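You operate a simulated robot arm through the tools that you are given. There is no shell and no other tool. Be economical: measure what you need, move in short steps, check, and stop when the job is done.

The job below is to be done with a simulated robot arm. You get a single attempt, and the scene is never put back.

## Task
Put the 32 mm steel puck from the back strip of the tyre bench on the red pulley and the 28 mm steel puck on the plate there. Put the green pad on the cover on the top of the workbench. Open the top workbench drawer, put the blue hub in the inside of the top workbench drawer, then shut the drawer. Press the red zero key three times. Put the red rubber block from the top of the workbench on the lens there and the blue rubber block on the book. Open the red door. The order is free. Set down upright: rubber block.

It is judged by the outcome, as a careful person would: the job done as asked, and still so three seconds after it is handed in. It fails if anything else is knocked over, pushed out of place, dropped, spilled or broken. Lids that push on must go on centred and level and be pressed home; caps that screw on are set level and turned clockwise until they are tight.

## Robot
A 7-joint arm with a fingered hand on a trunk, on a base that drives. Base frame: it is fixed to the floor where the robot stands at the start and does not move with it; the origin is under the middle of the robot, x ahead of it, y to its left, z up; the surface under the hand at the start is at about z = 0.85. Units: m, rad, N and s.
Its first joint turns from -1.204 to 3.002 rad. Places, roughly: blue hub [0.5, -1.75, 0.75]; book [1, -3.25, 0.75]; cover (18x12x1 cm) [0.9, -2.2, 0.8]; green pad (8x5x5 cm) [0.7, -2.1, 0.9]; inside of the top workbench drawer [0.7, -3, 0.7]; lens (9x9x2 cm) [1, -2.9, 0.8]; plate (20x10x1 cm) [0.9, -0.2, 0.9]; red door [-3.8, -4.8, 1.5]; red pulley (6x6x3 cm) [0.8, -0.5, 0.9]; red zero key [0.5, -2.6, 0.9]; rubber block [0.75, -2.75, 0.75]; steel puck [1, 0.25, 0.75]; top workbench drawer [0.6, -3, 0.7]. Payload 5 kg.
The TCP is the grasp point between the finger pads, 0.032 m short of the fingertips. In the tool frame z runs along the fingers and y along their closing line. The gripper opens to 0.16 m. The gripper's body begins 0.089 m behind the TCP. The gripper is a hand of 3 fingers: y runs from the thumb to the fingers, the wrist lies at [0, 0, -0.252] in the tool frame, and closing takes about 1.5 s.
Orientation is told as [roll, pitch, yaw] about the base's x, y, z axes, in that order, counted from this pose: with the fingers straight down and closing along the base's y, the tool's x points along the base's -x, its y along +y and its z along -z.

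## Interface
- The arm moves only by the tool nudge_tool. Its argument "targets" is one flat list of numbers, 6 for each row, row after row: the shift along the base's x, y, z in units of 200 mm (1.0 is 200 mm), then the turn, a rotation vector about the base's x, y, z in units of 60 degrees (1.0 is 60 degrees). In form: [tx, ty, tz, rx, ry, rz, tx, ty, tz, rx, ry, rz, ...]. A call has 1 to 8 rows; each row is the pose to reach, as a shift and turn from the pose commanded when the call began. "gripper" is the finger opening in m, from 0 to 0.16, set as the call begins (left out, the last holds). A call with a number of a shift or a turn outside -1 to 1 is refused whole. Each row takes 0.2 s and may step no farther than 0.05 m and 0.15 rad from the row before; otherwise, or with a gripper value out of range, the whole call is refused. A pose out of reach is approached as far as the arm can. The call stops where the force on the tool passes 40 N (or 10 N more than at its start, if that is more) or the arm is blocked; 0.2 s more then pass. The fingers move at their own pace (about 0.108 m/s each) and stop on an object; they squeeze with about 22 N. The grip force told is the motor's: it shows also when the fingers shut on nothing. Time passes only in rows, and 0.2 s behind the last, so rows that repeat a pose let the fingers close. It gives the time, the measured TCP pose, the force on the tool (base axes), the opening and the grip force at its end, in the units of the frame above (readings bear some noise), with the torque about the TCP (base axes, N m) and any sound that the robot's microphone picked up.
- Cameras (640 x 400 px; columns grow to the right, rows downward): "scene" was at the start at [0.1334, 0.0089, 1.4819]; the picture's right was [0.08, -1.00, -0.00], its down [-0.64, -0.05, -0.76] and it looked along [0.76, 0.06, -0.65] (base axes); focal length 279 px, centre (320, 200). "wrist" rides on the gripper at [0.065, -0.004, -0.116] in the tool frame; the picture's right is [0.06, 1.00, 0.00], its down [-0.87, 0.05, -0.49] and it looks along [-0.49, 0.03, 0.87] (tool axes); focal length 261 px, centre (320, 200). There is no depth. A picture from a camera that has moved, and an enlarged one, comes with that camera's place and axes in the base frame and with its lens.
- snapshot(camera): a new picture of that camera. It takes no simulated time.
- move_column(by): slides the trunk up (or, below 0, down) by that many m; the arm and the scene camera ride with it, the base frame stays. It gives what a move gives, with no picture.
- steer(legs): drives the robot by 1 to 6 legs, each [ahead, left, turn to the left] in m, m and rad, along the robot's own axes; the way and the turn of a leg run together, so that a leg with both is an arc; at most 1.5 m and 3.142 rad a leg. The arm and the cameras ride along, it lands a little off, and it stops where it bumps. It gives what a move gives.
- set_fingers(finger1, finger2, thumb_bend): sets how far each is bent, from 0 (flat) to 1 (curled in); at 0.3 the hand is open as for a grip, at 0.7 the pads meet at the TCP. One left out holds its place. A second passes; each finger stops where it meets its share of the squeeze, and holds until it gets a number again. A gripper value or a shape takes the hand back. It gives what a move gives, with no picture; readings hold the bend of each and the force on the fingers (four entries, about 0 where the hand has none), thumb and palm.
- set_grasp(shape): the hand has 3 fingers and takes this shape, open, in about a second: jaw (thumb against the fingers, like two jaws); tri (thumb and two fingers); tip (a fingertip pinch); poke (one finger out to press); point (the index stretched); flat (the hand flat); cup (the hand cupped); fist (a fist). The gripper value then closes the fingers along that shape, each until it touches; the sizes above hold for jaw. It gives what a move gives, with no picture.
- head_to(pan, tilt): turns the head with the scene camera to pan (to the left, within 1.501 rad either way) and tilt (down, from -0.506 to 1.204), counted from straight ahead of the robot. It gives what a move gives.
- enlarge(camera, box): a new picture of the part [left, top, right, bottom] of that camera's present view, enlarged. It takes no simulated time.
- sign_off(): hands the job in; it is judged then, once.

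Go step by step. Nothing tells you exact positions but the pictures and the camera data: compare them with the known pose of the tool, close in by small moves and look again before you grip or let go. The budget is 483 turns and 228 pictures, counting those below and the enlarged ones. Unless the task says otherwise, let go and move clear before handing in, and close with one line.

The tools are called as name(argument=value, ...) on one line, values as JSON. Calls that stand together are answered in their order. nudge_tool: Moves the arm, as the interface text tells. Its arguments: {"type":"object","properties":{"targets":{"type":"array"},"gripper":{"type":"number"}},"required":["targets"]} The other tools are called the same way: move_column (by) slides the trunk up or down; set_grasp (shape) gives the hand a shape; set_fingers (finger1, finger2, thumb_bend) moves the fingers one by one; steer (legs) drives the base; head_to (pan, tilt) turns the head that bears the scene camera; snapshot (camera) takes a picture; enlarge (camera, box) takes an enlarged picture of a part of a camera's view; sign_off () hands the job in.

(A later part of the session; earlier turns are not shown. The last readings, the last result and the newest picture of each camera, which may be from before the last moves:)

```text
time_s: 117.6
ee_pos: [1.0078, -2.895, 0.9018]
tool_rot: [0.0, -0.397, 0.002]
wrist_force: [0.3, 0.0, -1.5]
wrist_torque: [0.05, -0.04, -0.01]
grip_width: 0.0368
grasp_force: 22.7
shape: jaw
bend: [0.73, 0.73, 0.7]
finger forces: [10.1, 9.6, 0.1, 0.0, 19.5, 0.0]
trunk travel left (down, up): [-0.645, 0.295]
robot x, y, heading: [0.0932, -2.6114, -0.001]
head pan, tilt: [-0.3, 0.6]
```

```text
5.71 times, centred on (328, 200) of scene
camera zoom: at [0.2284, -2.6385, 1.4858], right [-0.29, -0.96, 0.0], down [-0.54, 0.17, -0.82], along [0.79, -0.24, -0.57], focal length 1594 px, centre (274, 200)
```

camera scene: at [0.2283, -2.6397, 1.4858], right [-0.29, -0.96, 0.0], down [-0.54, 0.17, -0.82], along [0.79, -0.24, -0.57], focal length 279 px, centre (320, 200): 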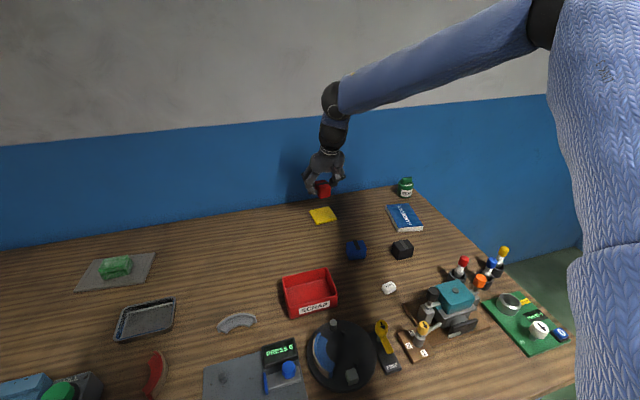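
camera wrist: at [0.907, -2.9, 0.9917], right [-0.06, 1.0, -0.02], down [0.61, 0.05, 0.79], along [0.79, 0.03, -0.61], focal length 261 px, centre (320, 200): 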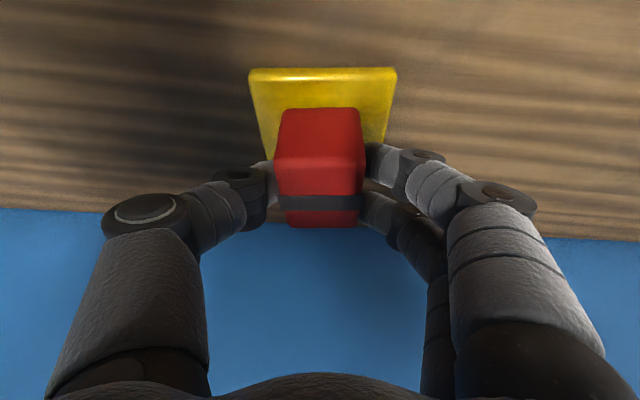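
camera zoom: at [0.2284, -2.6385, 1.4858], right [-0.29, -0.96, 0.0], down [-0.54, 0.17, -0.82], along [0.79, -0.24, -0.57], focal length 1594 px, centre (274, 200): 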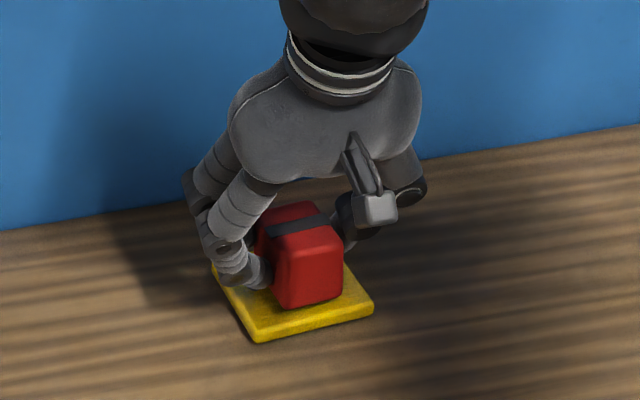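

Well centred; a few more millimetres to contact.

nudge_tool(targets=[0, 0, -0.006, 0, 0, 0, 0, 0, -0.012, 0, 0, 0])

nudge_tool(targets=[0, 0, -0.006, 0, 0, 0, 0, 0, -0.012, 0, 0, 0])

```text
time_s: 118.2
ee_pos: [1.0078, -2.895, 0.899]
tool_rot: [0.0, -0.397, 0.002]
wrist_force: [-0.7, -0.3, -1.7]
wrist_torque: [-0.03, -0.01, 0.03]
grip_width: 0.0369
grasp_force: 22.3
shape: jaw
bend: [0.73, 0.73, 0.7]
finger forces: [10.1, 9.6, 0.1, 0.1, 19.5, 0.1]
trunk travel left (down, up): [-0.645, 0.295]
robot x, y, heading: [0.0953, -2.6153, 0.006]
head pan, tilt: [-0.3, 0.6]
```

```text
time_s: 118.8
ee_pos: [1.0078, -2.8953, 0.8966]
tool_rot: [0.0, -0.397, 0.002]
wrist_force: [-0.2, 0.6, -1.0]
wrist_torque: [0.03, -0.01, 0.01]
grip_width: 0.0369
grasp_force: 22.1
shape: jaw
bend: [0.73, 0.73, 0.7]
finger forces: [10.1, 9.6, 0.0, 0.0, 19.6, 0.0]
trunk travel left (down, up): [-0.645, 0.295]
robot x, y, heading: [0.0969, -2.6136, 0.002]
head pan, tilt: [-0.3, 0.6]
```

nudge_tool(targets=[0, 0, -0.006, 0, 0, 0, 0, 0, -0.01, 0, 0, 0])

enlarge(camera="scene", box=[300, 185, 348, 220])

```text
time_s: 119.4
ee_pos: [1.0083, -2.8951, 0.8957]
tool_rot: [-0.001, -0.399, 0.001]
wrist_force: [0.1, -0.5, 0.1]
wrist_torque: [0.0, 0.04, -0.01]
grip_width: 0.0368
grasp_force: 22.0
shape: jaw
bend: [0.73, 0.73, 0.7]
finger forces: [10.2, 9.4, 0.1, 0.0, 19.9, 0.1]
trunk travel left (down, up): [-0.645, 0.295]
robot x, y, heading: [0.0957, -2.6187, 0.001]
head pan, tilt: [-0.3, 0.6]
```

```text
11.43 times, centred on (324, 202) of scene
camera zoom: at [0.2282, -2.6385, 1.4859], right [-0.29, -0.96, 0.0], down [-0.54, 0.17, -0.82], along [0.79, -0.24, -0.57], focal length 3189 px, centre (274, 171)
```

zoom: 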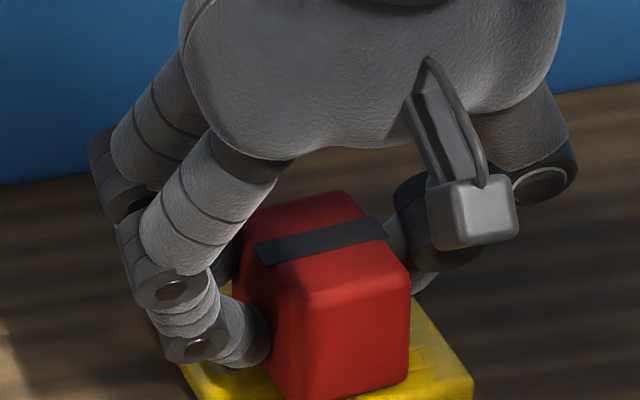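

nudge_tool(targets=[0, 0, -0.007, 0, 0, 0, 0, 0, -0.007, 0, 0, 0])

nudge_tool(targets=[0, 0, 0, 0, 0, 0, 0, 0, 0, 0, 0, 0, 0, 0, 0, 0, 0, 0, 0, 0, 0, 0, 0, 0], gripper=0.09)

nudge_tool(targets=[-0.02, 0, 0.1, 0, 0, 0, -0.08, 0, 0.3, 0, 0, 0, -0.16, 0, 0.5, 0, 0, 0, -0.2, 0, 0.7, 0, 0, 0])

enlarge(camera="scene", box=[280, 165, 440, 265])

snapshot(camera="wrist")

```text
time_s: 120.0
ee_pos: [1.0084, -2.8936, 0.8952]
tool_rot: [0.001, -0.401, 0.0]
wrist_force: [1.8, -0.2, 2.4]
wrist_torque: [0.04, -0.03, 0.01]
grip_width: 0.037
grasp_force: 21.6
shape: jaw
bend: [0.73, 0.73, 0.7]
finger forces: [10.5, 9.5, 0.0, 0.0, 20.5, 0.1]
trunk travel left (down, up): [-0.645, 0.295]
robot x, y, heading: [0.0952, -2.6161, 0.005]
head pan, tilt: [-0.3, 0.6]
```

```text
time_s: 121.0
ee_pos: [1.0066, -2.8948, 0.8949]
tool_rot: [0.0, -0.398, 0.003]
wrist_force: [0.2, -0.9, -1.1]
wrist_torque: [-0.04, 0.03, -0.01]
grip_width: 0.0892
grasp_force: 0.1
shape: jaw
bend: [0.72, 0.72, 0.7]
finger forces: [0.0, 0.1, 0.0, 0.0, 0.0, 0.0]
trunk travel left (down, up): [-0.645, 0.295]
robot x, y, heading: [0.0944, -2.6169, -0.001]
head pan, tilt: [-0.3, 0.6]
```

```text
time_s: 122.0
ee_pos: [0.9682, -2.8928, 1.0378]
tool_rot: [-0.002, -0.397, 0.001]
wrist_force: [0.7, -0.8, 0.4]
wrist_torque: [0.01, -0.02, 0.03]
grip_width: 0.0893
grasp_force: 0.0
shape: jaw
bend: [0.72, 0.72, 0.7]
finger forces: [0.0, 0.0, 0.1, 0.0, 0.0, 0.1]
trunk travel left (down, up): [-0.645, 0.295]
robot x, y, heading: [0.091, -2.6169, 0.003]
head pan, tilt: [-0.3, 0.6]
```

```text
4.00 times, centred on (360, 215) of scene
camera zoom: at [0.2268, -2.6378, 1.4859], right [-0.29, -0.96, 0.0], down [-0.54, 0.17, -0.83], along [0.79, -0.24, -0.56], focal length 1116 px, centre (160, 140)
```

zoom: 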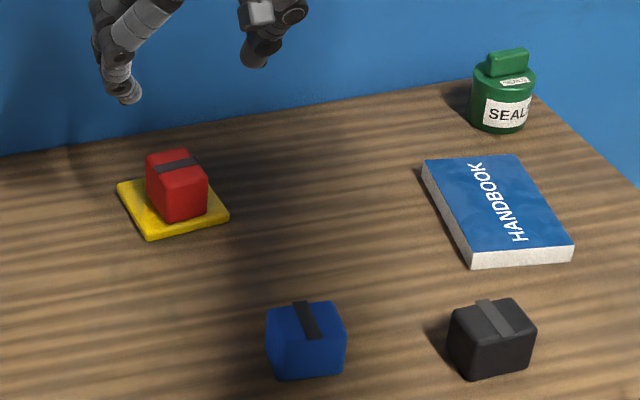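

```text
134 pictures are left
camera wrist: at [0.8623, -2.8986, 1.1182], right [-0.06, 1.0, -0.03], down [0.61, 0.06, 0.79], along [0.79, 0.03, -0.61], focal length 261 px, centre (320, 200)
```

wrist: 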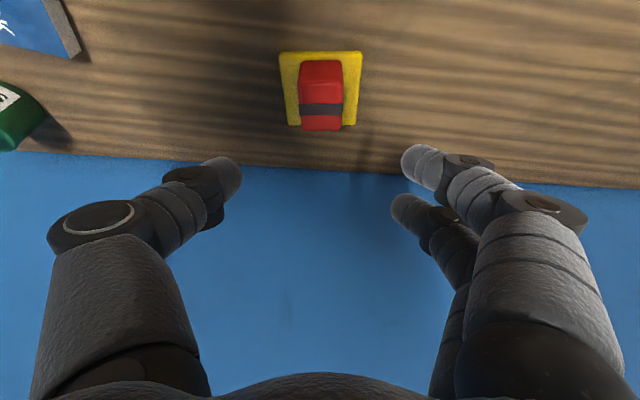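

The red block stands on the lens. Next the blue block near (0.80, -2.935): I pull back with the tool vertical and look.

nudge_tool(targets=[-0.2, -0.03, 0.05, 0, 0.1, 0, -0.4, -0.06, 0.1, 0, 0.2, 0, -0.6, -0.1, 0.15, 0, 0.3, 0, -0.8, -0.15, 0.2, 0, 0.38, 0, -0.95, -0.18, 0.2, 0, 0.38, 0])

enlarge(camera="wrist", box=[160, 0, 480, 200])

snapshot(camera="scene")

```text
time_s: 123.2
ee_pos: [0.7769, -2.9307, 1.077]
tool_rot: [0.003, -0.001, 0.003]
wrist_force: [0.6, 0.1, -0.7]
wrist_torque: [-0.01, -0.01, 0.01]
grip_width: 0.0894
grasp_force: 0.0
shape: jaw
bend: [0.72, 0.72, 0.7]
finger forces: [0.0, 0.0, 0.0, 0.0, 0.0, 0.0]
trunk travel left (down, up): [-0.645, 0.295]
robot x, y, heading: [0.0956, -2.6153, 0.006]
head pan, tilt: [-0.3, 0.6]
```

```text
2.00 times, centred on (320, 100) of wrist
camera zoom: at [0.7098, -2.9365, 1.1914], right [-0.06, 1.0, 0.0], down [0.87, 0.05, 0.49], along [0.49, 0.03, -0.87], focal length 521 px, centre (320, 400)
```

zoom: 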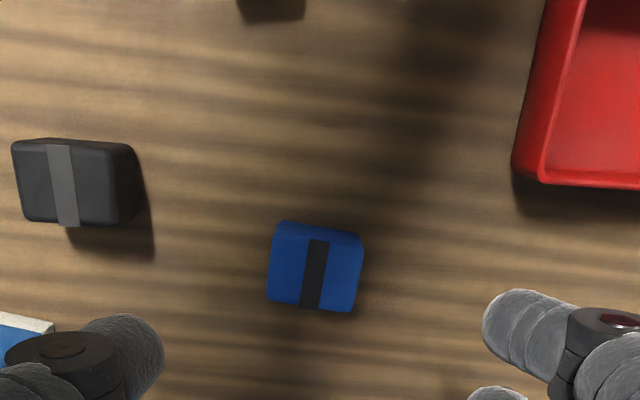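

```text
132 pictures are left
camera scene: at [0.227, -2.6393, 1.4859], right [-0.29, -0.96, 0.0], down [-0.54, 0.17, -0.83], along [0.79, -0.24, -0.56], focal length 279 px, centre (320, 200)
```

scene: 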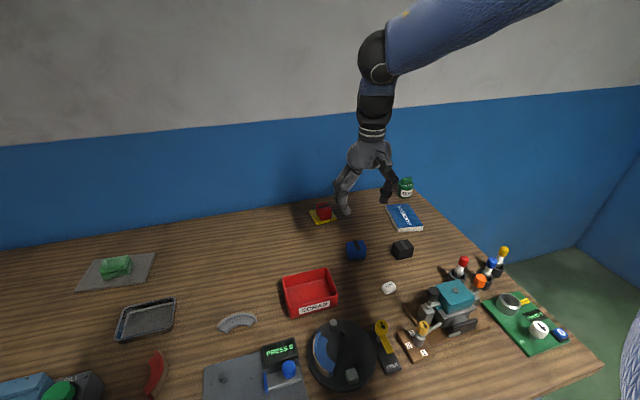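

Blue block at (0.7985, -2.934), about 5 cm wide, nearly aligned. I descend on it.

nudge_tool(targets=[0.1, -0.016, -0.2, 0, 0, 0, 0.108, -0.016, -0.4, 0, 0, 0, 0.108, -0.016, -0.6, 0, 0, 0, 0.108, -0.016, -0.8, 0, 0, 0, 0.108, -0.016, -0.97, 0, 0, 0], gripper=0.1)

snapshot(camera="wrist")

```text
time_s: 124.4
ee_pos: [0.8005, -2.9348, 0.8787]
tool_rot: [0.0, -0.001, 0.002]
wrist_force: [0.3, 1.0, -0.8]
wrist_torque: [0.01, 0.05, 0.0]
grip_width: 0.0994
grasp_force: 0.1
shape: jaw
bend: [0.71, 0.71, 0.69]
finger forces: [0.0, 0.1, 0.0, 0.1, 0.1, 0.1]
trunk travel left (down, up): [-0.645, 0.295]
robot x, y, heading: [0.0956, -2.613, 0.003]
head pan, tilt: [-0.3, 0.6]
```

```text
131 pictures are left
camera wrist: at [0.7346, -2.9393, 0.9947], right [-0.06, 1.0, 0.0], down [0.87, 0.06, 0.49], along [0.49, 0.03, -0.87], focal length 261 px, centre (320, 200)
```

wrist: 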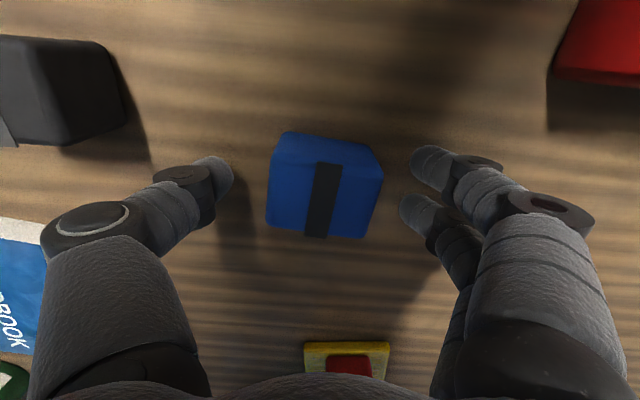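

I match the small yaw of the block, then close.

nudge_tool(targets=[0, 0, 0, 0, 0, -0.1, 0, 0, 0, 0, 0, -0.1])

nudge_tool(targets=[0, 0, 0, 0, 0, 0, 0, 0, 0, 0, 0, 0, 0, 0, 0, 0, 0, 0, 0, 0, 0, 0, 0, 0, 0, 0, 0, 0, 0, 0], gripper=0.0)

snapshot(camera="wrist")

```text
time_s: 125.0
ee_pos: [0.7997, -2.9332, 0.8803]
tool_rot: [0.0, 0.001, -0.102]
wrist_force: [0.3, 0.0, -0.5]
wrist_torque: [0.0, -0.02, -0.02]
grip_width: 0.0997
grasp_force: 0.0
shape: jaw
bend: [0.71, 0.71, 0.69]
finger forces: [0.0, 0.1, 0.0, 0.1, 0.0, 0.0]
trunk travel left (down, up): [-0.645, 0.295]
robot x, y, heading: [0.0952, -2.6127, 0.001]
head pan, tilt: [-0.3, 0.6]
```

```text
time_s: 126.2
ee_pos: [0.7994, -2.9344, 0.8803]
tool_rot: [0.001, 0.0, -0.104]
wrist_force: [0.4, -0.4, 0.3]
wrist_torque: [-0.01, -0.03, 0.03]
grip_width: 0.0487
grasp_force: 22.2
shape: jaw
bend: [0.73, 0.73, 0.7]
finger forces: [9.9, 9.9, 0.0, 0.0, 19.8, 0.0]
trunk travel left (down, up): [-0.645, 0.295]
robot x, y, heading: [0.0933, -2.6138, 0.005]
head pan, tilt: [-0.3, 0.6]
```

```text
130 pictures are left
camera wrist: at [0.7337, -2.9318, 0.9955], right [0.04, 1.0, 0.0], down [0.87, -0.04, 0.49], along [0.49, -0.02, -0.87], focal length 261 px, centre (320, 200)
```

wrist: 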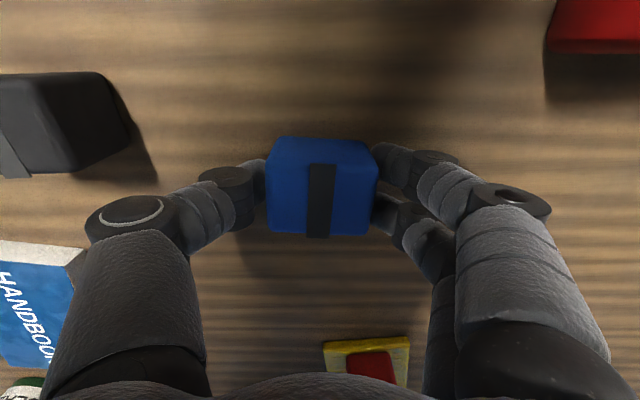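

nudge_tool(targets=[0, 0, 0.1, 0, 0, 0, 0, 0, 0.3, 0, 0, 0, 0, 0, 0.5, 0, 0, 0, 0, 0, 0.65, 0, 0, 0])

steer(legs=[[0, -0.25, 0]])

snapshot(camera="wrist")

snapshot(camera="scene")

```text
time_s: 127.2
ee_pos: [0.7976, -2.9337, 1.0116]
tool_rot: [-0.001, 0.0, -0.104]
wrist_force: [-0.2, -0.1, -1.2]
wrist_torque: [-0.01, -0.03, 0.02]
grip_width: 0.0491
grasp_force: 22.3
shape: jaw
bend: [0.73, 0.73, 0.7]
finger forces: [10.1, 9.9, 0.0, 0.0, 20.0, 0.0]
trunk travel left (down, up): [-0.645, 0.295]
robot x, y, heading: [0.0946, -2.6118, -0.002]
head pan, tilt: [-0.3, 0.6]
```

```text
time_s: 129.0
ee_pos: [0.8018, -3.1794, 1.0106]
tool_rot: [0.002, -0.001, -0.101]
wrist_force: [-0.2, -0.1, -1.7]
wrist_torque: [0.03, 0.0, 0.01]
grip_width: 0.0489
grasp_force: 21.7
shape: jaw
bend: [0.73, 0.73, 0.7]
finger forces: [10.2, 9.9, 0.0, 0.0, 20.0, 0.1]
trunk travel left (down, up): [-0.645, 0.295]
robot x, y, heading: [0.0943, -2.8655, 0.008]
head pan, tilt: [-0.3, 0.6]
```

```text
129 pictures are left
camera wrist: at [0.7348, -3.178, 1.1257], right [0.04, 1.0, 0.0], down [0.87, -0.03, 0.49], along [0.49, -0.02, -0.87], focal length 261 px, centre (320, 200)
```

wrist: 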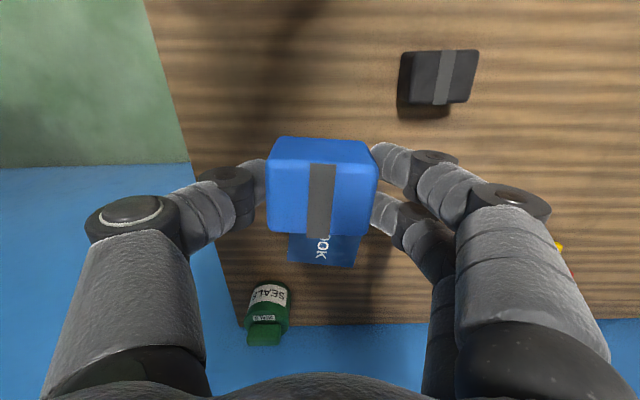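

```text
128 pictures are left
camera scene: at [0.2292, -2.8868, 1.4858], right [-0.29, -0.96, 0.0], down [-0.54, 0.17, -0.82], along [0.79, -0.24, -0.57], focal length 279 px, centre (320, 200)
```

scene: 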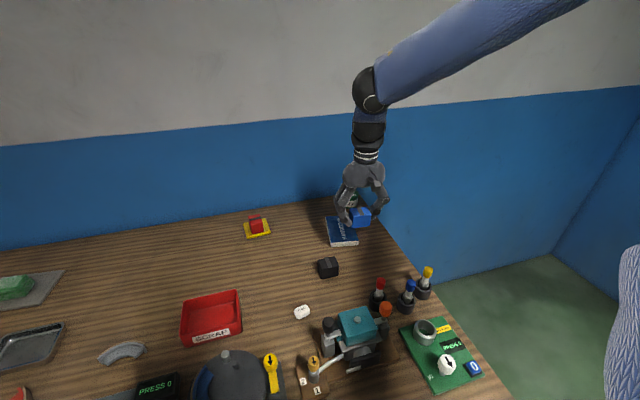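

enlarge(camera="scene", box=[290, 180, 410, 260])

```text
5.00 times, centred on (350, 220) of scene
camera zoom: at [0.2292, -2.8868, 1.4858], right [-0.29, -0.96, 0.0], down [-0.54, 0.17, -0.82], along [0.79, -0.24, -0.57], focal length 1395 px, centre (170, 100)
```

zoom: 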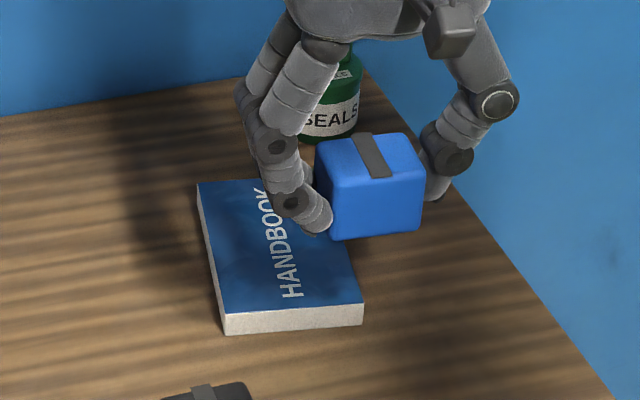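

The book's centre is about (0.925, -3.182). I move over it and lower.

nudge_tool(targets=[0.2, 0, 0, 0, 0, 0, 0.4, -0.01, -0.05, 0, 0, 0, 0.6, -0.01, -0.1, 0, 0, 0, 0.6, -0.01, -0.3, 0, 0, 0, 0.6, -0.01, -0.45, 0, 0, 0])

enlarge(camera="scene", box=[290, 180, 410, 260])

snapshot(camera="wrist")

```text
time_s: 130.2
ee_pos: [0.9189, -3.1782, 0.9188]
tool_rot: [0.001, 0.0, -0.102]
wrist_force: [0.1, 0.6, -1.5]
wrist_torque: [-0.01, 0.05, 0.02]
grip_width: 0.049
grasp_force: 22.0
shape: jaw
bend: [0.73, 0.73, 0.7]
finger forces: [10.1, 9.9, 0.0, 0.0, 20.0, 0.1]
trunk travel left (down, up): [-0.645, 0.295]
robot x, y, heading: [0.098, -2.8566, 0.006]
head pan, tilt: [-0.3, 0.6]
```

```text
5.00 times, centred on (350, 220) of scene
camera zoom: at [0.2305, -2.8852, 1.4858], right [-0.29, -0.96, 0.0], down [-0.54, 0.16, -0.82], along [0.79, -0.24, -0.57], focal length 1395 px, centre (170, 100)
```

zoom: 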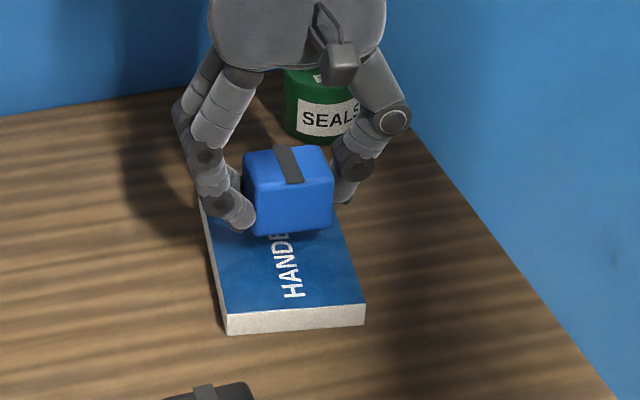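

```text
125 pictures are left
camera wrist: at [0.854, -3.1771, 1.0337], right [0.04, 1.0, 0.0], down [0.87, -0.03, 0.49], along [0.49, -0.02, -0.87], focal length 261 px, centre (320, 200)
```

wrist: 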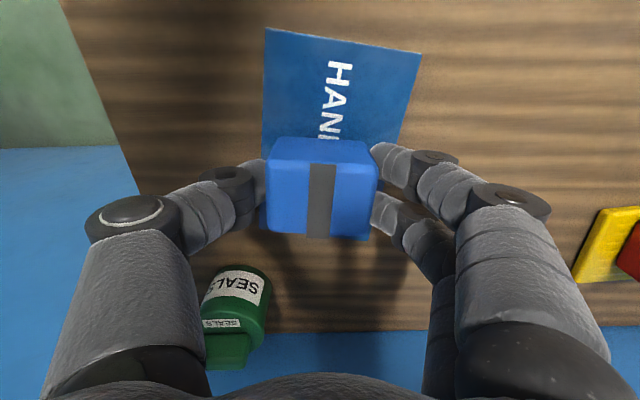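

Centred over the book. I lower with the trunk until contact.

nudge_tool(targets=[0, 0, -0.05, 0, 0, 0, 0, 0, -0.07, 0, 0, 0])

nudge_tool(targets=[0, 0, -0.01, 0, 0, 0, 0, 0, -0.015, 0, 0, 0])

nudge_tool(targets=[0, 0, -0.01, 0, 0, 0, 0, 0, -0.015, 0, 0, 0])

```text
time_s: 130.8
ee_pos: [0.9185, -3.18, 0.9064]
tool_rot: [0.0, 0.001, -0.101]
wrist_force: [-0.6, -0.6, -0.7]
wrist_torque: [0.01, -0.02, -0.02]
grip_width: 0.0492
grasp_force: 22.2
shape: jaw
bend: [0.73, 0.73, 0.7]
finger forces: [9.9, 9.9, 0.1, 0.0, 19.9, 0.0]
trunk travel left (down, up): [-0.645, 0.295]
robot x, y, heading: [0.0943, -2.8596, 0.012]
head pan, tilt: [-0.3, 0.6]
```

```text
time_s: 131.4
ee_pos: [0.92, -3.1808, 0.9034]
tool_rot: [0.0, 0.001, -0.102]
wrist_force: [-0.3, -0.4, -1.9]
wrist_torque: [0.04, -0.02, -0.01]
grip_width: 0.0487
grasp_force: 22.5
shape: jaw
bend: [0.73, 0.73, 0.7]
finger forces: [10.0, 9.9, 0.1, 0.0, 19.9, 0.1]
trunk travel left (down, up): [-0.645, 0.295]
robot x, y, heading: [0.0941, -2.864, 0.006]
head pan, tilt: [-0.3, 0.6]
```

```text
time_s: 132.0
ee_pos: [0.9205, -3.1803, 0.9005]
tool_rot: [0.0, 0.0, -0.103]
wrist_force: [-0.3, 0.0, -1.3]
wrist_torque: [-0.02, 0.01, 0.02]
grip_width: 0.0492
grasp_force: 22.7
shape: jaw
bend: [0.73, 0.73, 0.7]
finger forces: [10.0, 10.0, 0.0, 0.1, 19.9, 0.0]
trunk travel left (down, up): [-0.645, 0.295]
robot x, y, heading: [0.0987, -2.8602, 0.006]
head pan, tilt: [-0.3, 0.6]
```

nudge_tool(targets=[0, 0, -0.008, 0, 0, 0, 0, 0, -0.015, 0, 0, 0])

enlarge(camera="scene", box=[310, 190, 382, 250])

```text
time_s: 132.6
ee_pos: [0.9209, -3.1812, 0.8977]
tool_rot: [0.0, -0.003, -0.101]
wrist_force: [-0.3, -0.7, 9.7]
wrist_torque: [-0.03, -0.01, -0.01]
grip_width: 0.0491
grasp_force: 21.9
shape: jaw
bend: [0.73, 0.73, 0.7]
finger forces: [10.9, 10.8, 0.0, 0.0, 22.8, 0.1]
trunk travel left (down, up): [-0.645, 0.295]
robot x, y, heading: [0.0977, -2.8617, 0.006]
head pan, tilt: [-0.3, 0.6]
```

```text
6.67 times, centred on (346, 220) of scene
camera zoom: at [0.2285, -2.885, 1.4861], right [-0.29, -0.96, 0.0], down [-0.54, 0.16, -0.83], along [0.79, -0.24, -0.56], focal length 1860 px, centre (147, 67)
```

zoom: 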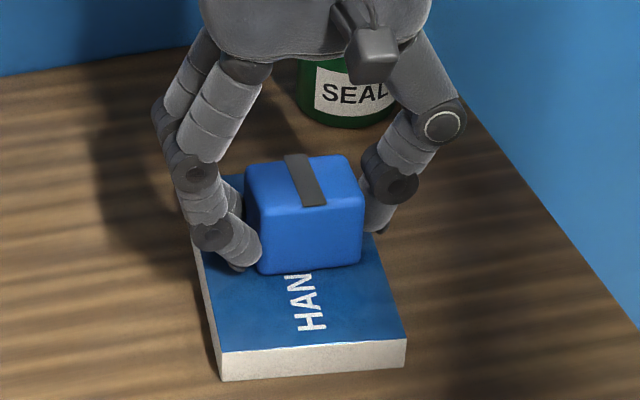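

Contact. Release and rise.

nudge_tool(targets=[0, 0, 0, 0, 0, 0, 0, 0, 0, 0, 0, 0, 0, 0, 0, 0, 0, 0, 0, 0, 0, 0, 0, 0], gripper=0.1)

nudge_tool(targets=[0, 0, 0.1, 0, 0, 0, 0, 0, 0.3, 0, 0, 0, 0, 0, 0.5, 0, 0, 0, -0.1, 0, 0.7, 0, 0, 0, -0.3, 0, 0.8, 0, 0, 0, -0.5, 0, 0.8, 0, 0, 0.1])

enlarge(camera="scene", box=[250, 170, 410, 270])

```text
time_s: 133.6
ee_pos: [0.9198, -3.1809, 0.8976]
tool_rot: [0.0, -0.001, -0.101]
wrist_force: [-0.1, -0.3, -0.3]
wrist_torque: [0.0, -0.03, -0.01]
grip_width: 0.0995
grasp_force: 0.2
shape: jaw
bend: [0.71, 0.71, 0.69]
finger forces: [0.0, 0.0, 0.0, 0.0, 0.1, 0.0]
trunk travel left (down, up): [-0.645, 0.295]
robot x, y, heading: [0.0987, -2.8596, 0.007]
head pan, tilt: [-0.3, 0.6]
```

```text
time_s: 135.0
ee_pos: [0.8192, -3.1789, 1.0578]
tool_rot: [0.002, 0.0, 0.004]
wrist_force: [-0.3, 0.0, 0.3]
wrist_torque: [0.02, -0.03, 0.02]
grip_width: 0.0997
grasp_force: 0.2
shape: jaw
bend: [0.71, 0.71, 0.69]
finger forces: [0.1, 0.1, 0.0, 0.0, 0.0, 0.0]
trunk travel left (down, up): [-0.645, 0.295]
robot x, y, heading: [0.0929, -2.8584, 0.007]
head pan, tilt: [-0.3, 0.6]
```

```text
4.00 times, centred on (330, 220) of scene
camera zoom: at [0.2279, -2.885, 1.486], right [-0.29, -0.96, 0.0], down [-0.54, 0.16, -0.83], along [0.79, -0.24, -0.56], focal length 1116 px, centre (280, 120)
```

zoom: 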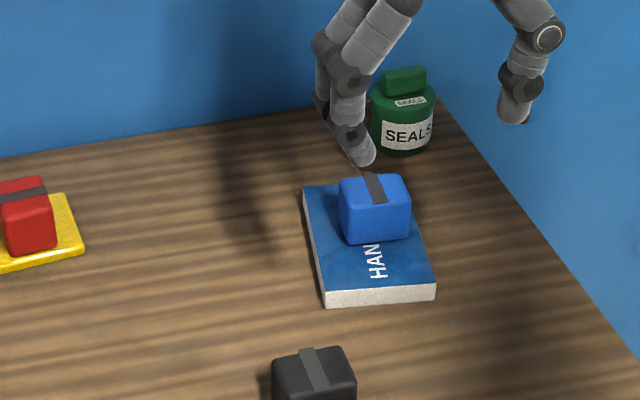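

Both blocks are placed. Next the red zero key: I back up and strafe left to it.

steer(legs=[[-0.2, 0, 0], [0, 0.5, -0.006]])

snapshot(camera="wrist")

head_to(pan=-0.4, tilt=0.7)

snapshot(camera="scene")

```text
time_s: 139.1
ee_pos: [0.6226, -2.6803, 1.0563]
tool_rot: [0.0, 0.001, -0.002]
wrist_force: [0.1, -0.4, -0.5]
wrist_torque: [-0.01, -0.03, 0.01]
grip_width: 0.0996
grasp_force: 0.0
shape: jaw
bend: [0.71, 0.71, 0.69]
finger forces: [0.1, 0.0, 0.1, 0.0, 0.0, 0.0]
trunk travel left (down, up): [-0.645, 0.295]
robot x, y, heading: [-0.1013, -2.3579, -0.003]
head pan, tilt: [-0.3, 0.6]
```

```text
122 pictures are left
camera wrist: at [0.5555, -2.6854, 1.1721], right [-0.06, 1.0, 0.0], down [0.87, 0.05, 0.49], along [0.49, 0.03, -0.87], focal length 261 px, centre (320, 200)
```

wrist: 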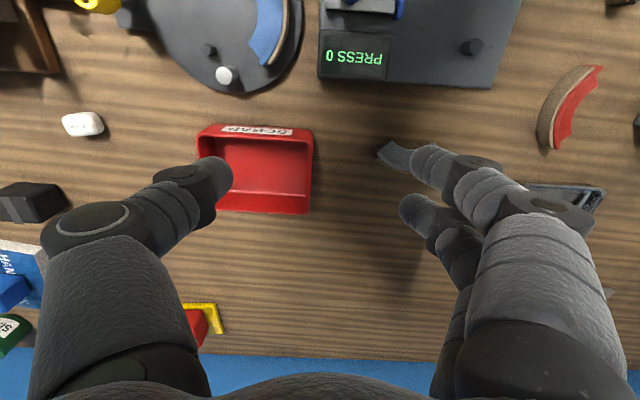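

```text
time_s: 139.8
ee_pos: [0.6222, -2.6823, 1.0574]
tool_rot: [0.0, 0.0, -0.003]
wrist_force: [0.0, -0.3, -0.4]
wrist_torque: [0.01, -0.02, 0.0]
grip_width: 0.0996
grasp_force: 0.1
shape: jaw
bend: [0.71, 0.71, 0.69]
finger forces: [0.0, 0.0, 0.0, 0.0, 0.0, 0.0]
trunk travel left (down, up): [-0.645, 0.295]
robot x, y, heading: [-0.101, -2.3603, -0.003]
head pan, tilt: [-0.4, 0.7]
```

```text
121 pictures are left
camera scene: at [0.0258, -2.3904, 1.4773], right [-0.39, -0.92, 0.0], down [-0.59, 0.25, -0.76], along [0.7, -0.3, -0.64], focal length 279 px, centre (320, 200)
```

scene: 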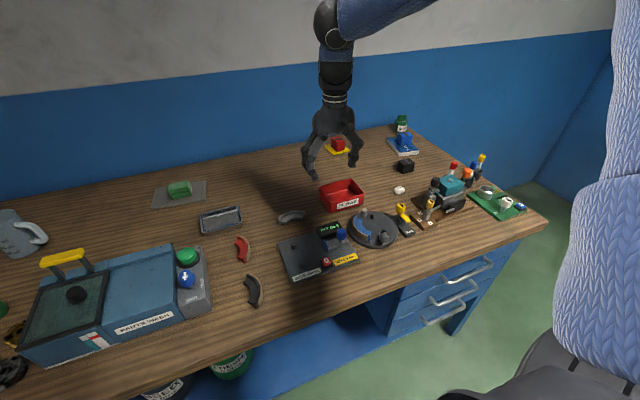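

enlarge(camera="scene", box=[270, 210, 366, 290])

enlarge(camera="scene", box=[360, 220, 540, 340])

```text
5.00 times, centred on (318, 250) of scene
camera zoom: at [0.0258, -2.3904, 1.4773], right [-0.39, -0.92, 0.0], down [-0.59, 0.25, -0.76], along [0.7, -0.3, -0.64], focal length 1395 px, centre (330, -50)
```

zoom: 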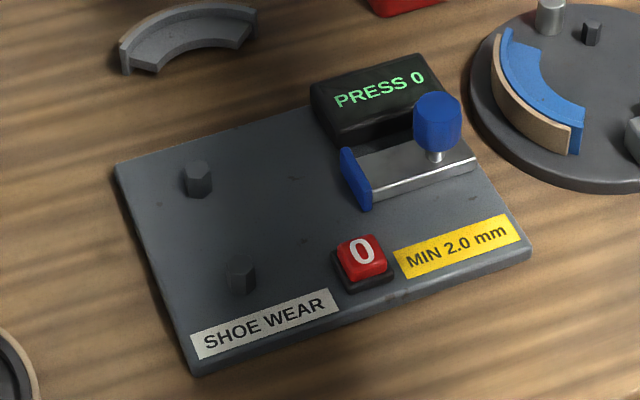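

```text
3.33 times, centred on (450, 280) of scene
camera zoom: at [0.0258, -2.3904, 1.4773], right [-0.39, -0.92, 0.0], down [-0.59, 0.25, -0.76], along [0.7, -0.3, -0.64], focal length 930 px, centre (-113, -67)
```

zoom: 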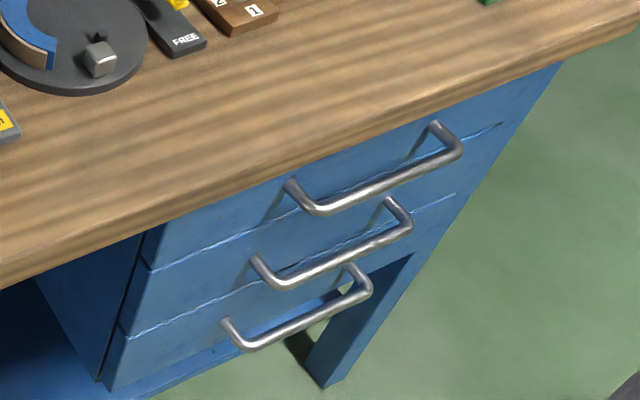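

The key's top is near (0.456, -2.593, 0.86). I take the poke shape and see where the fingertip is.

set_grasp(shape="poke")

snapshot(camera="wrist")

enlarge(camera="scene", box=[270, 60, 398, 180])

```text
time_s: 140.7
ee_pos: [0.6222, -2.6813, 1.0576]
tool_rot: [-0.002, -0.001, -0.004]
wrist_force: [-0.7, -0.3, -0.3]
wrist_torque: [0.02, -0.01, 0.0]
grip_width: 0.0001
grasp_force: 0.0
shape: poke
bend: [1.0, 1.0, 0.46]
finger forces: [0.0, 0.1, 0.0, 0.0, 0.1, 0.1]
trunk travel left (down, up): [-0.645, 0.295]
robot x, y, heading: [-0.1009, -2.3617, 0.001]
head pan, tilt: [-0.4, 0.7]
```

```text
118 pictures are left
camera wrist: at [0.5554, -2.6862, 1.1719], right [-0.06, 1.0, 0.0], down [0.87, 0.05, 0.49], along [0.49, 0.03, -0.87], focal length 261 px, centre (320, 200)
```

wrist: 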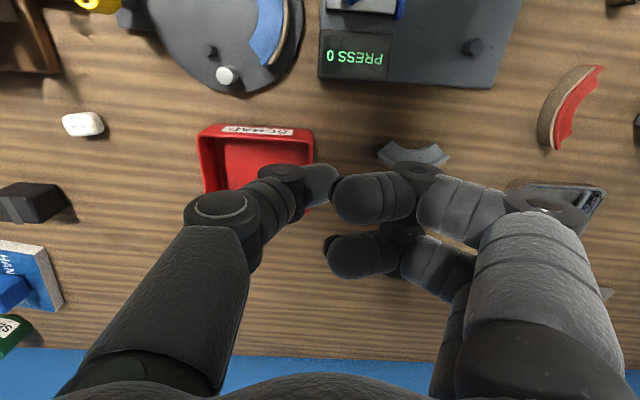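

```text
3.33 times, centred on (334, 120) of scene
camera zoom: at [0.0258, -2.3902, 1.4772], right [-0.39, -0.92, 0.0], down [-0.59, 0.25, -0.76], along [0.7, -0.3, -0.64], focal length 930 px, centre (273, 467)
```

zoom: 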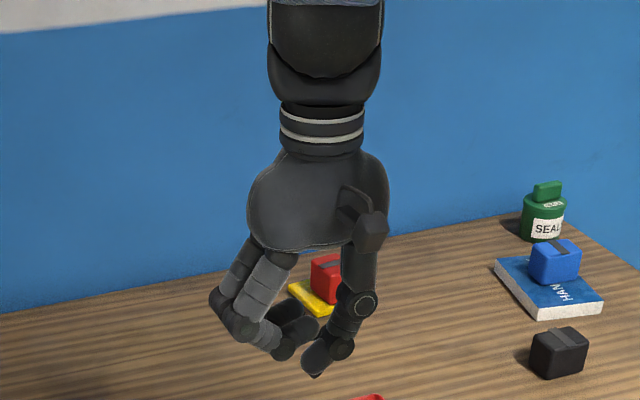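

The thumb tip is about on the tool axis, 34 mm beyond the TCP. I move above the key.

nudge_tool(targets=[-0.2, 0.1, 0, 0, 0, 0, -0.4, 0.2, 0, 0, 0, 0, -0.6, 0.3, 0, 0, 0, 0, -0.835, 0.37, 0, 0, 0, 0, -0.835, 0.44, -0.2, 0, 0, 0, -0.835, 0.44, -0.4, 0, 0, 0, -0.835, 0.44, -0.55, 0, 0, 0])

snapshot(camera="wrist")

enlarge(camera="scene", box=[250, 180, 378, 290])

```text
time_s: 142.3
ee_pos: [0.455, -2.5936, 0.9463]
tool_rot: [0.0, 0.003, -0.001]
wrist_force: [-0.8, 0.4, -0.5]
wrist_torque: [0.0, 0.01, 0.04]
grip_width: 0.0001
grasp_force: 0.1
shape: poke
bend: [1.0, 1.0, 0.46]
finger forces: [0.1, 0.0, 0.1, 0.0, 0.0, 0.0]
trunk travel left (down, up): [-0.645, 0.295]
robot x, y, heading: [-0.0985, -2.3589, 0.0]
head pan, tilt: [-0.4, 0.7]
```

```text
116 pictures are left
camera wrist: at [0.3897, -2.5968, 1.0607], right [-0.06, 1.0, 0.0], down [0.87, 0.05, 0.49], along [0.49, 0.03, -0.87], focal length 261 px, centre (320, 200)
```

wrist: 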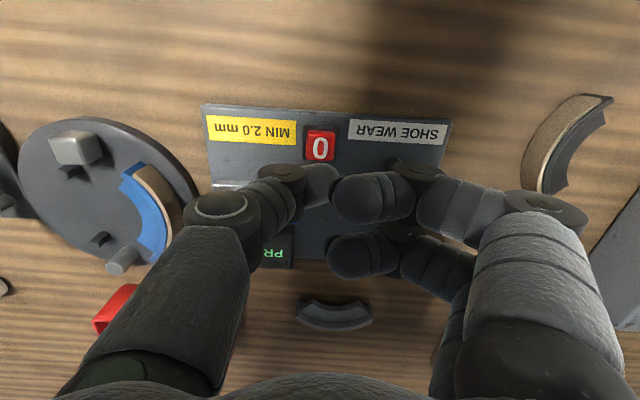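

```text
3.64 times, centred on (314, 235) of scene
camera zoom: at [0.0275, -2.3901, 1.4771], right [-0.39, -0.92, 0.0], down [-0.59, 0.25, -0.76], along [0.7, -0.3, -0.65], focal length 1015 px, centre (342, 73)
```

zoom: 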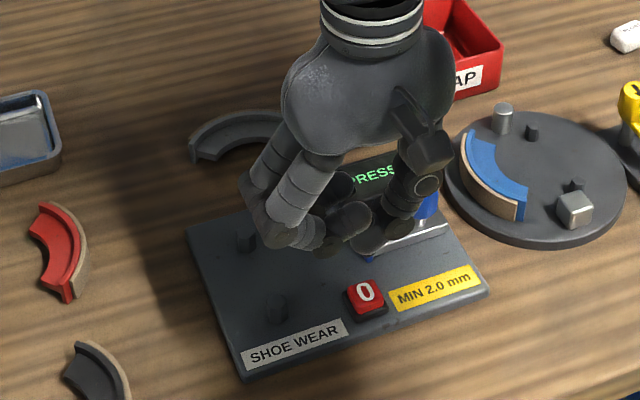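

nudge_tool(targets=[0, 0, -0.1, 0, 0, 0, 0, 0, -0.19, 0, 0, 0])

snapshot(camera="wrist")

enlarge(camera="scene", box=[270, 200, 366, 280])

```text
time_s: 142.9
ee_pos: [0.4549, -2.5932, 0.9091]
tool_rot: [0.001, -0.003, -0.004]
wrist_force: [-0.7, 0.3, 0.0]
wrist_torque: [-0.01, 0.0, 0.02]
grip_width: 0.0001
grasp_force: 0.0
shape: poke
bend: [1.0, 1.0, 0.46]
finger forces: [0.1, 0.0, 0.0, 0.1, 0.0, 0.0]
trunk travel left (down, up): [-0.645, 0.295]
robot x, y, heading: [-0.1012, -2.3587, -0.002]
head pan, tilt: [-0.4, 0.7]
```

```text
114 pictures are left
camera wrist: at [0.3884, -2.5978, 1.0245], right [-0.06, 1.0, 0.0], down [0.87, 0.05, 0.49], along [0.49, 0.03, -0.87], focal length 261 px, centre (320, 200)
```

wrist: 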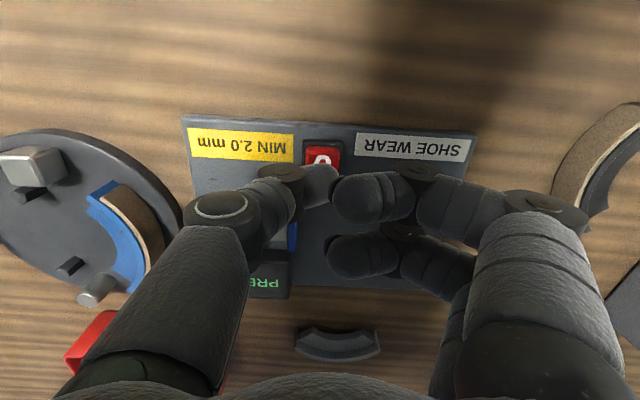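

```text
5.00 times, centred on (318, 240) of scene
camera zoom: at [0.0256, -2.3903, 1.4773], right [-0.39, -0.92, 0.0], down [-0.59, 0.25, -0.76], along [0.7, -0.3, -0.64], focal length 1395 px, centre (330, 0)
```

zoom: 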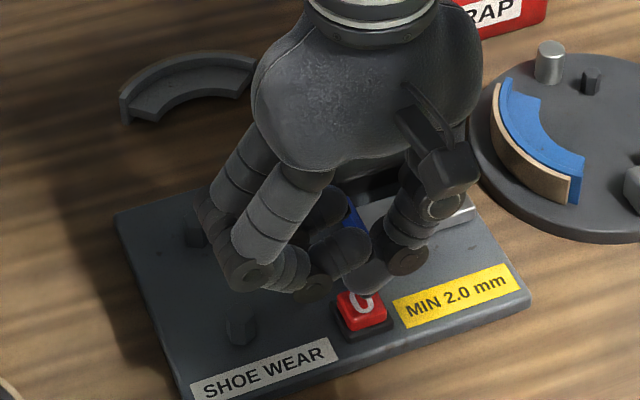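

nudge_tool(targets=[0, 0, -0.025, 0, 0, 0, 0, 0, -0.035, 0, 0, 0])

nudge_tool(targets=[0, 0, -0.01, 0, 0, 0, 0, 0, -0.02, 0, 0, 0])

enlarge(camera="scene", box=[270, 200, 366, 280])

```text
time_s: 143.5
ee_pos: [0.4533, -2.5929, 0.9022]
tool_rot: [0.0, 0.0, -0.004]
wrist_force: [0.0, 0.2, 0.5]
wrist_torque: [0.0, 0.0, -0.02]
grip_width: 0.0
grasp_force: 0.1
shape: poke
bend: [1.0, 1.0, 0.46]
finger forces: [0.0, 0.0, 0.0, 0.0, 0.0, 0.1]
trunk travel left (down, up): [-0.645, 0.295]
robot x, y, heading: [-0.0982, -2.3578, -0.005]
head pan, tilt: [-0.4, 0.7]
```

```text
time_s: 144.1
ee_pos: [0.4545, -2.592, 0.8981]
tool_rot: [0.0, 0.0, -0.004]
wrist_force: [0.0, -0.3, 2.5]
wrist_torque: [0.03, -0.01, 0.01]
grip_width: 0.0
grasp_force: 0.0
shape: poke
bend: [1.0, 1.0, 0.46]
finger forces: [0.0, 0.0, 0.1, 0.0, 1.9, 0.0]
trunk travel left (down, up): [-0.645, 0.295]
robot x, y, heading: [-0.1025, -2.3582, -0.004]
head pan, tilt: [-0.4, 0.7]
heard: click
```

```text
5.00 times, centred on (318, 240) of scene
camera zoom: at [0.0258, -2.3902, 1.4773], right [-0.39, -0.92, 0.0], down [-0.59, 0.25, -0.76], along [0.7, -0.3, -0.64], focal length 1395 px, centre (330, 0)
```

zoom: 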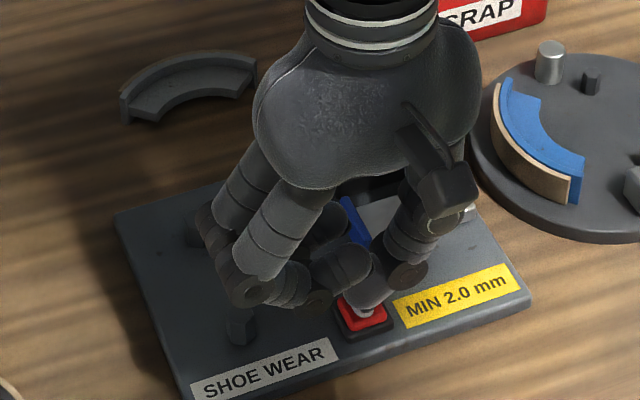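

A click was heard: press one. I release fully and press twice more.

nudge_tool(targets=[0, 0, 0.04, 0, 0, 0, 0, 0, 0.05, 0, 0, 0])

nudge_tool(targets=[0, 0, -0.03, 0, 0, 0, 0, 0, -0.045, 0, 0, 0, 0, 0, -0.05, 0, 0, 0])

nudge_tool(targets=[0, 0, 0.04, 0, 0, 0, 0, 0, 0.05, 0, 0, 0])

```text
time_s: 144.7
ee_pos: [0.4534, -2.5936, 0.9078]
tool_rot: [-0.001, 0.0, -0.004]
wrist_force: [-0.2, 0.4, -0.4]
wrist_torque: [0.0, -0.01, -0.01]
grip_width: 0.0
grasp_force: 0.0
shape: poke
bend: [1.0, 1.0, 0.46]
finger forces: [0.0, 0.1, 0.0, 0.0, 0.0, 0.1]
trunk travel left (down, up): [-0.645, 0.295]
robot x, y, heading: [-0.1004, -2.3604, 0.003]
head pan, tilt: [-0.4, 0.7]
```

```text
time_s: 145.5
ee_pos: [0.454, -2.5929, 0.8988]
tool_rot: [0.0, 0.0, -0.003]
wrist_force: [-0.9, 0.3, 2.1]
wrist_torque: [0.03, 0.02, 0.01]
grip_width: 0.0004
grasp_force: 0.0
shape: poke
bend: [1.0, 1.0, 0.46]
finger forces: [0.0, 0.1, 0.0, 0.0, 1.8, 0.0]
trunk travel left (down, up): [-0.645, 0.295]
robot x, y, heading: [-0.0986, -2.3573, -0.002]
head pan, tilt: [-0.4, 0.7]
heard: click
```

```text
time_s: 146.1
ee_pos: [0.4533, -2.5925, 0.9086]
tool_rot: [-0.001, 0.0, -0.005]
wrist_force: [-0.3, 0.5, 0.8]
wrist_torque: [-0.02, -0.03, 0.02]
grip_width: 0.0
grasp_force: 0.2
shape: poke
bend: [1.0, 1.0, 0.46]
finger forces: [0.0, 0.0, 0.0, 0.1, 0.0, 0.0]
trunk travel left (down, up): [-0.645, 0.295]
robot x, y, heading: [-0.1007, -2.3603, -0.003]
head pan, tilt: [-0.4, 0.7]
```

nudge_tool(targets=[0, 0, -0.03, 0, 0, 0, 0, 0, -0.045, 0, 0, 0, 0, 0, -0.05, 0, 0, 0])

nudge_tool(targets=[0, 0, 0.05, 0, 0, 0, 0, 0, 0.3, 0, 0, 0, 0, 0, 0.5, 0, 0, 0, 0, 0, 0.7, 0, 0, 0])

enlarge(camera="scene", box=[270, 200, 366, 280])

```text
time_s: 146.9
ee_pos: [0.4539, -2.5943, 0.8985]
tool_rot: [0.0, 0.0, -0.004]
wrist_force: [0.1, 0.4, 2.4]
wrist_torque: [0.01, 0.02, 0.0]
grip_width: 0.0
grasp_force: 0.1
shape: poke
bend: [1.0, 1.0, 0.46]
finger forces: [0.0, 0.0, 0.0, 0.1, 1.8, 0.1]
trunk travel left (down, up): [-0.645, 0.295]
robot x, y, heading: [-0.1048, -2.3582, 0.0]
head pan, tilt: [-0.4, 0.7]
heard: click
```

```text
time_s: 147.9
ee_pos: [0.4525, -2.5928, 1.0406]
tool_rot: [0.0, 0.0, -0.004]
wrist_force: [-0.6, 0.3, 0.9]
wrist_torque: [-0.01, -0.05, 0.01]
grip_width: 0.0
grasp_force: 0.1
shape: poke
bend: [1.0, 1.0, 0.46]
finger forces: [0.0, 0.0, 0.2, 0.0, 0.0, 0.0]
trunk travel left (down, up): [-0.645, 0.295]
robot x, y, heading: [-0.1026, -2.3547, -0.002]
head pan, tilt: [-0.4, 0.7]
```

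```text
5.00 times, centred on (318, 240) of scene
camera zoom: at [0.0234, -2.3894, 1.4774], right [-0.39, -0.92, 0.0], down [-0.59, 0.25, -0.77], along [0.71, -0.3, -0.64], focal length 1395 px, centre (330, 0)
```

zoom: 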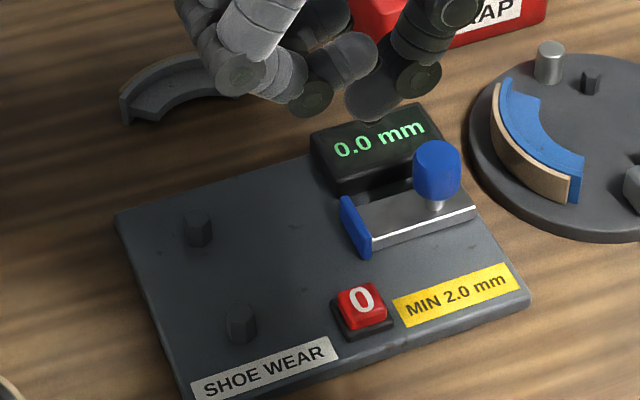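

The display reads 0.0 mm after three clicks. Now the drawer: I back away and face its handle.

set_grasp(shape="jaw")

steer(legs=[[-0.32, 0, 0], [0, -0.4, 0]])

head_to(pan=-0.3, tilt=0.7)

snapshot(camera="scene")

```text
time_s: 148.8
ee_pos: [0.4543, -2.5935, 1.0387]
tool_rot: [0.0, 0.001, -0.001]
wrist_force: [-0.4, -0.3, 0.5]
wrist_torque: [0.02, 0.0, 0.0]
grip_width: 0.1599
grasp_force: 0.1
shape: jaw
bend: [0.3, 0.3, 0.3]
finger forces: [0.1, 0.1, 0.0, 0.1, 0.1, 0.0]
trunk travel left (down, up): [-0.645, 0.295]
robot x, y, heading: [-0.1038, -2.3596, 0.0]
head pan, tilt: [-0.4, 0.7]
```

```text
time_s: 153.1
ee_pos: [0.1294, -2.9951, 1.0391]
tool_rot: [0.001, 0.0, -0.003]
wrist_force: [0.0, -0.3, -0.8]
wrist_torque: [0.06, 0.0, 0.03]
grip_width: 0.1601
grasp_force: 0.0
shape: jaw
bend: [0.3, 0.3, 0.3]
finger forces: [0.1, 0.1, 0.0, 0.1, 0.0, 0.0]
trunk travel left (down, up): [-0.645, 0.295]
robot x, y, heading: [-0.4258, -2.7562, -0.002]
head pan, tilt: [-0.4, 0.7]
```

```text
time_s: 153.7
ee_pos: [0.1304, -2.993, 1.0385]
tool_rot: [0.001, -0.001, -0.005]
wrist_force: [0.4, 0.6, -0.7]
wrist_torque: [-0.03, 0.0, 0.05]
grip_width: 0.1598
grasp_force: 0.0
shape: jaw
bend: [0.3, 0.3, 0.3]
finger forces: [0.1, 0.0, 0.0, 0.0, 0.1, 0.0]
trunk travel left (down, up): [-0.645, 0.295]
robot x, y, heading: [-0.4243, -2.7604, -0.004]
head pan, tilt: [-0.3, 0.7]
```

```text
110 pictures are left
camera scene: at [-0.296, -2.7821, 1.4772], right [-0.3, -0.95, 0.0], down [-0.61, 0.19, -0.76], along [0.73, -0.23, -0.64], focal length 279 px, centre (320, 200)
```

scene: 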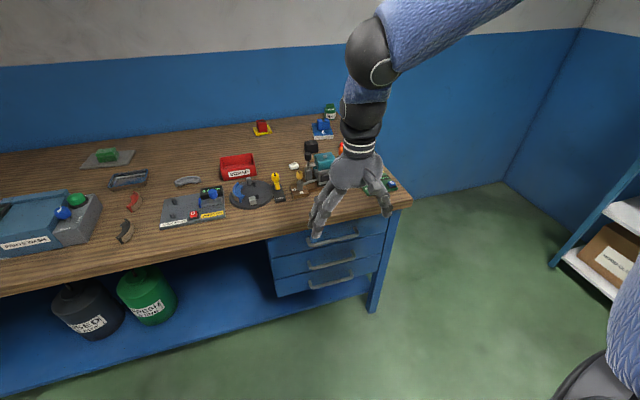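

enlarge(camera="scene", box=[260, 190, 420, 310])

```text
3.33 times, centred on (340, 250) of scene
camera zoom: at [-0.296, -2.7821, 1.4772], right [-0.3, -0.95, 0.0], down [-0.61, 0.19, -0.76], along [0.73, -0.23, -0.64], focal length 930 px, centre (253, 33)
```

zoom: 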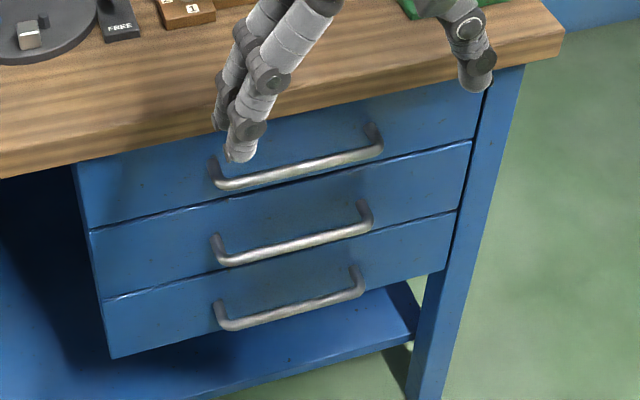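

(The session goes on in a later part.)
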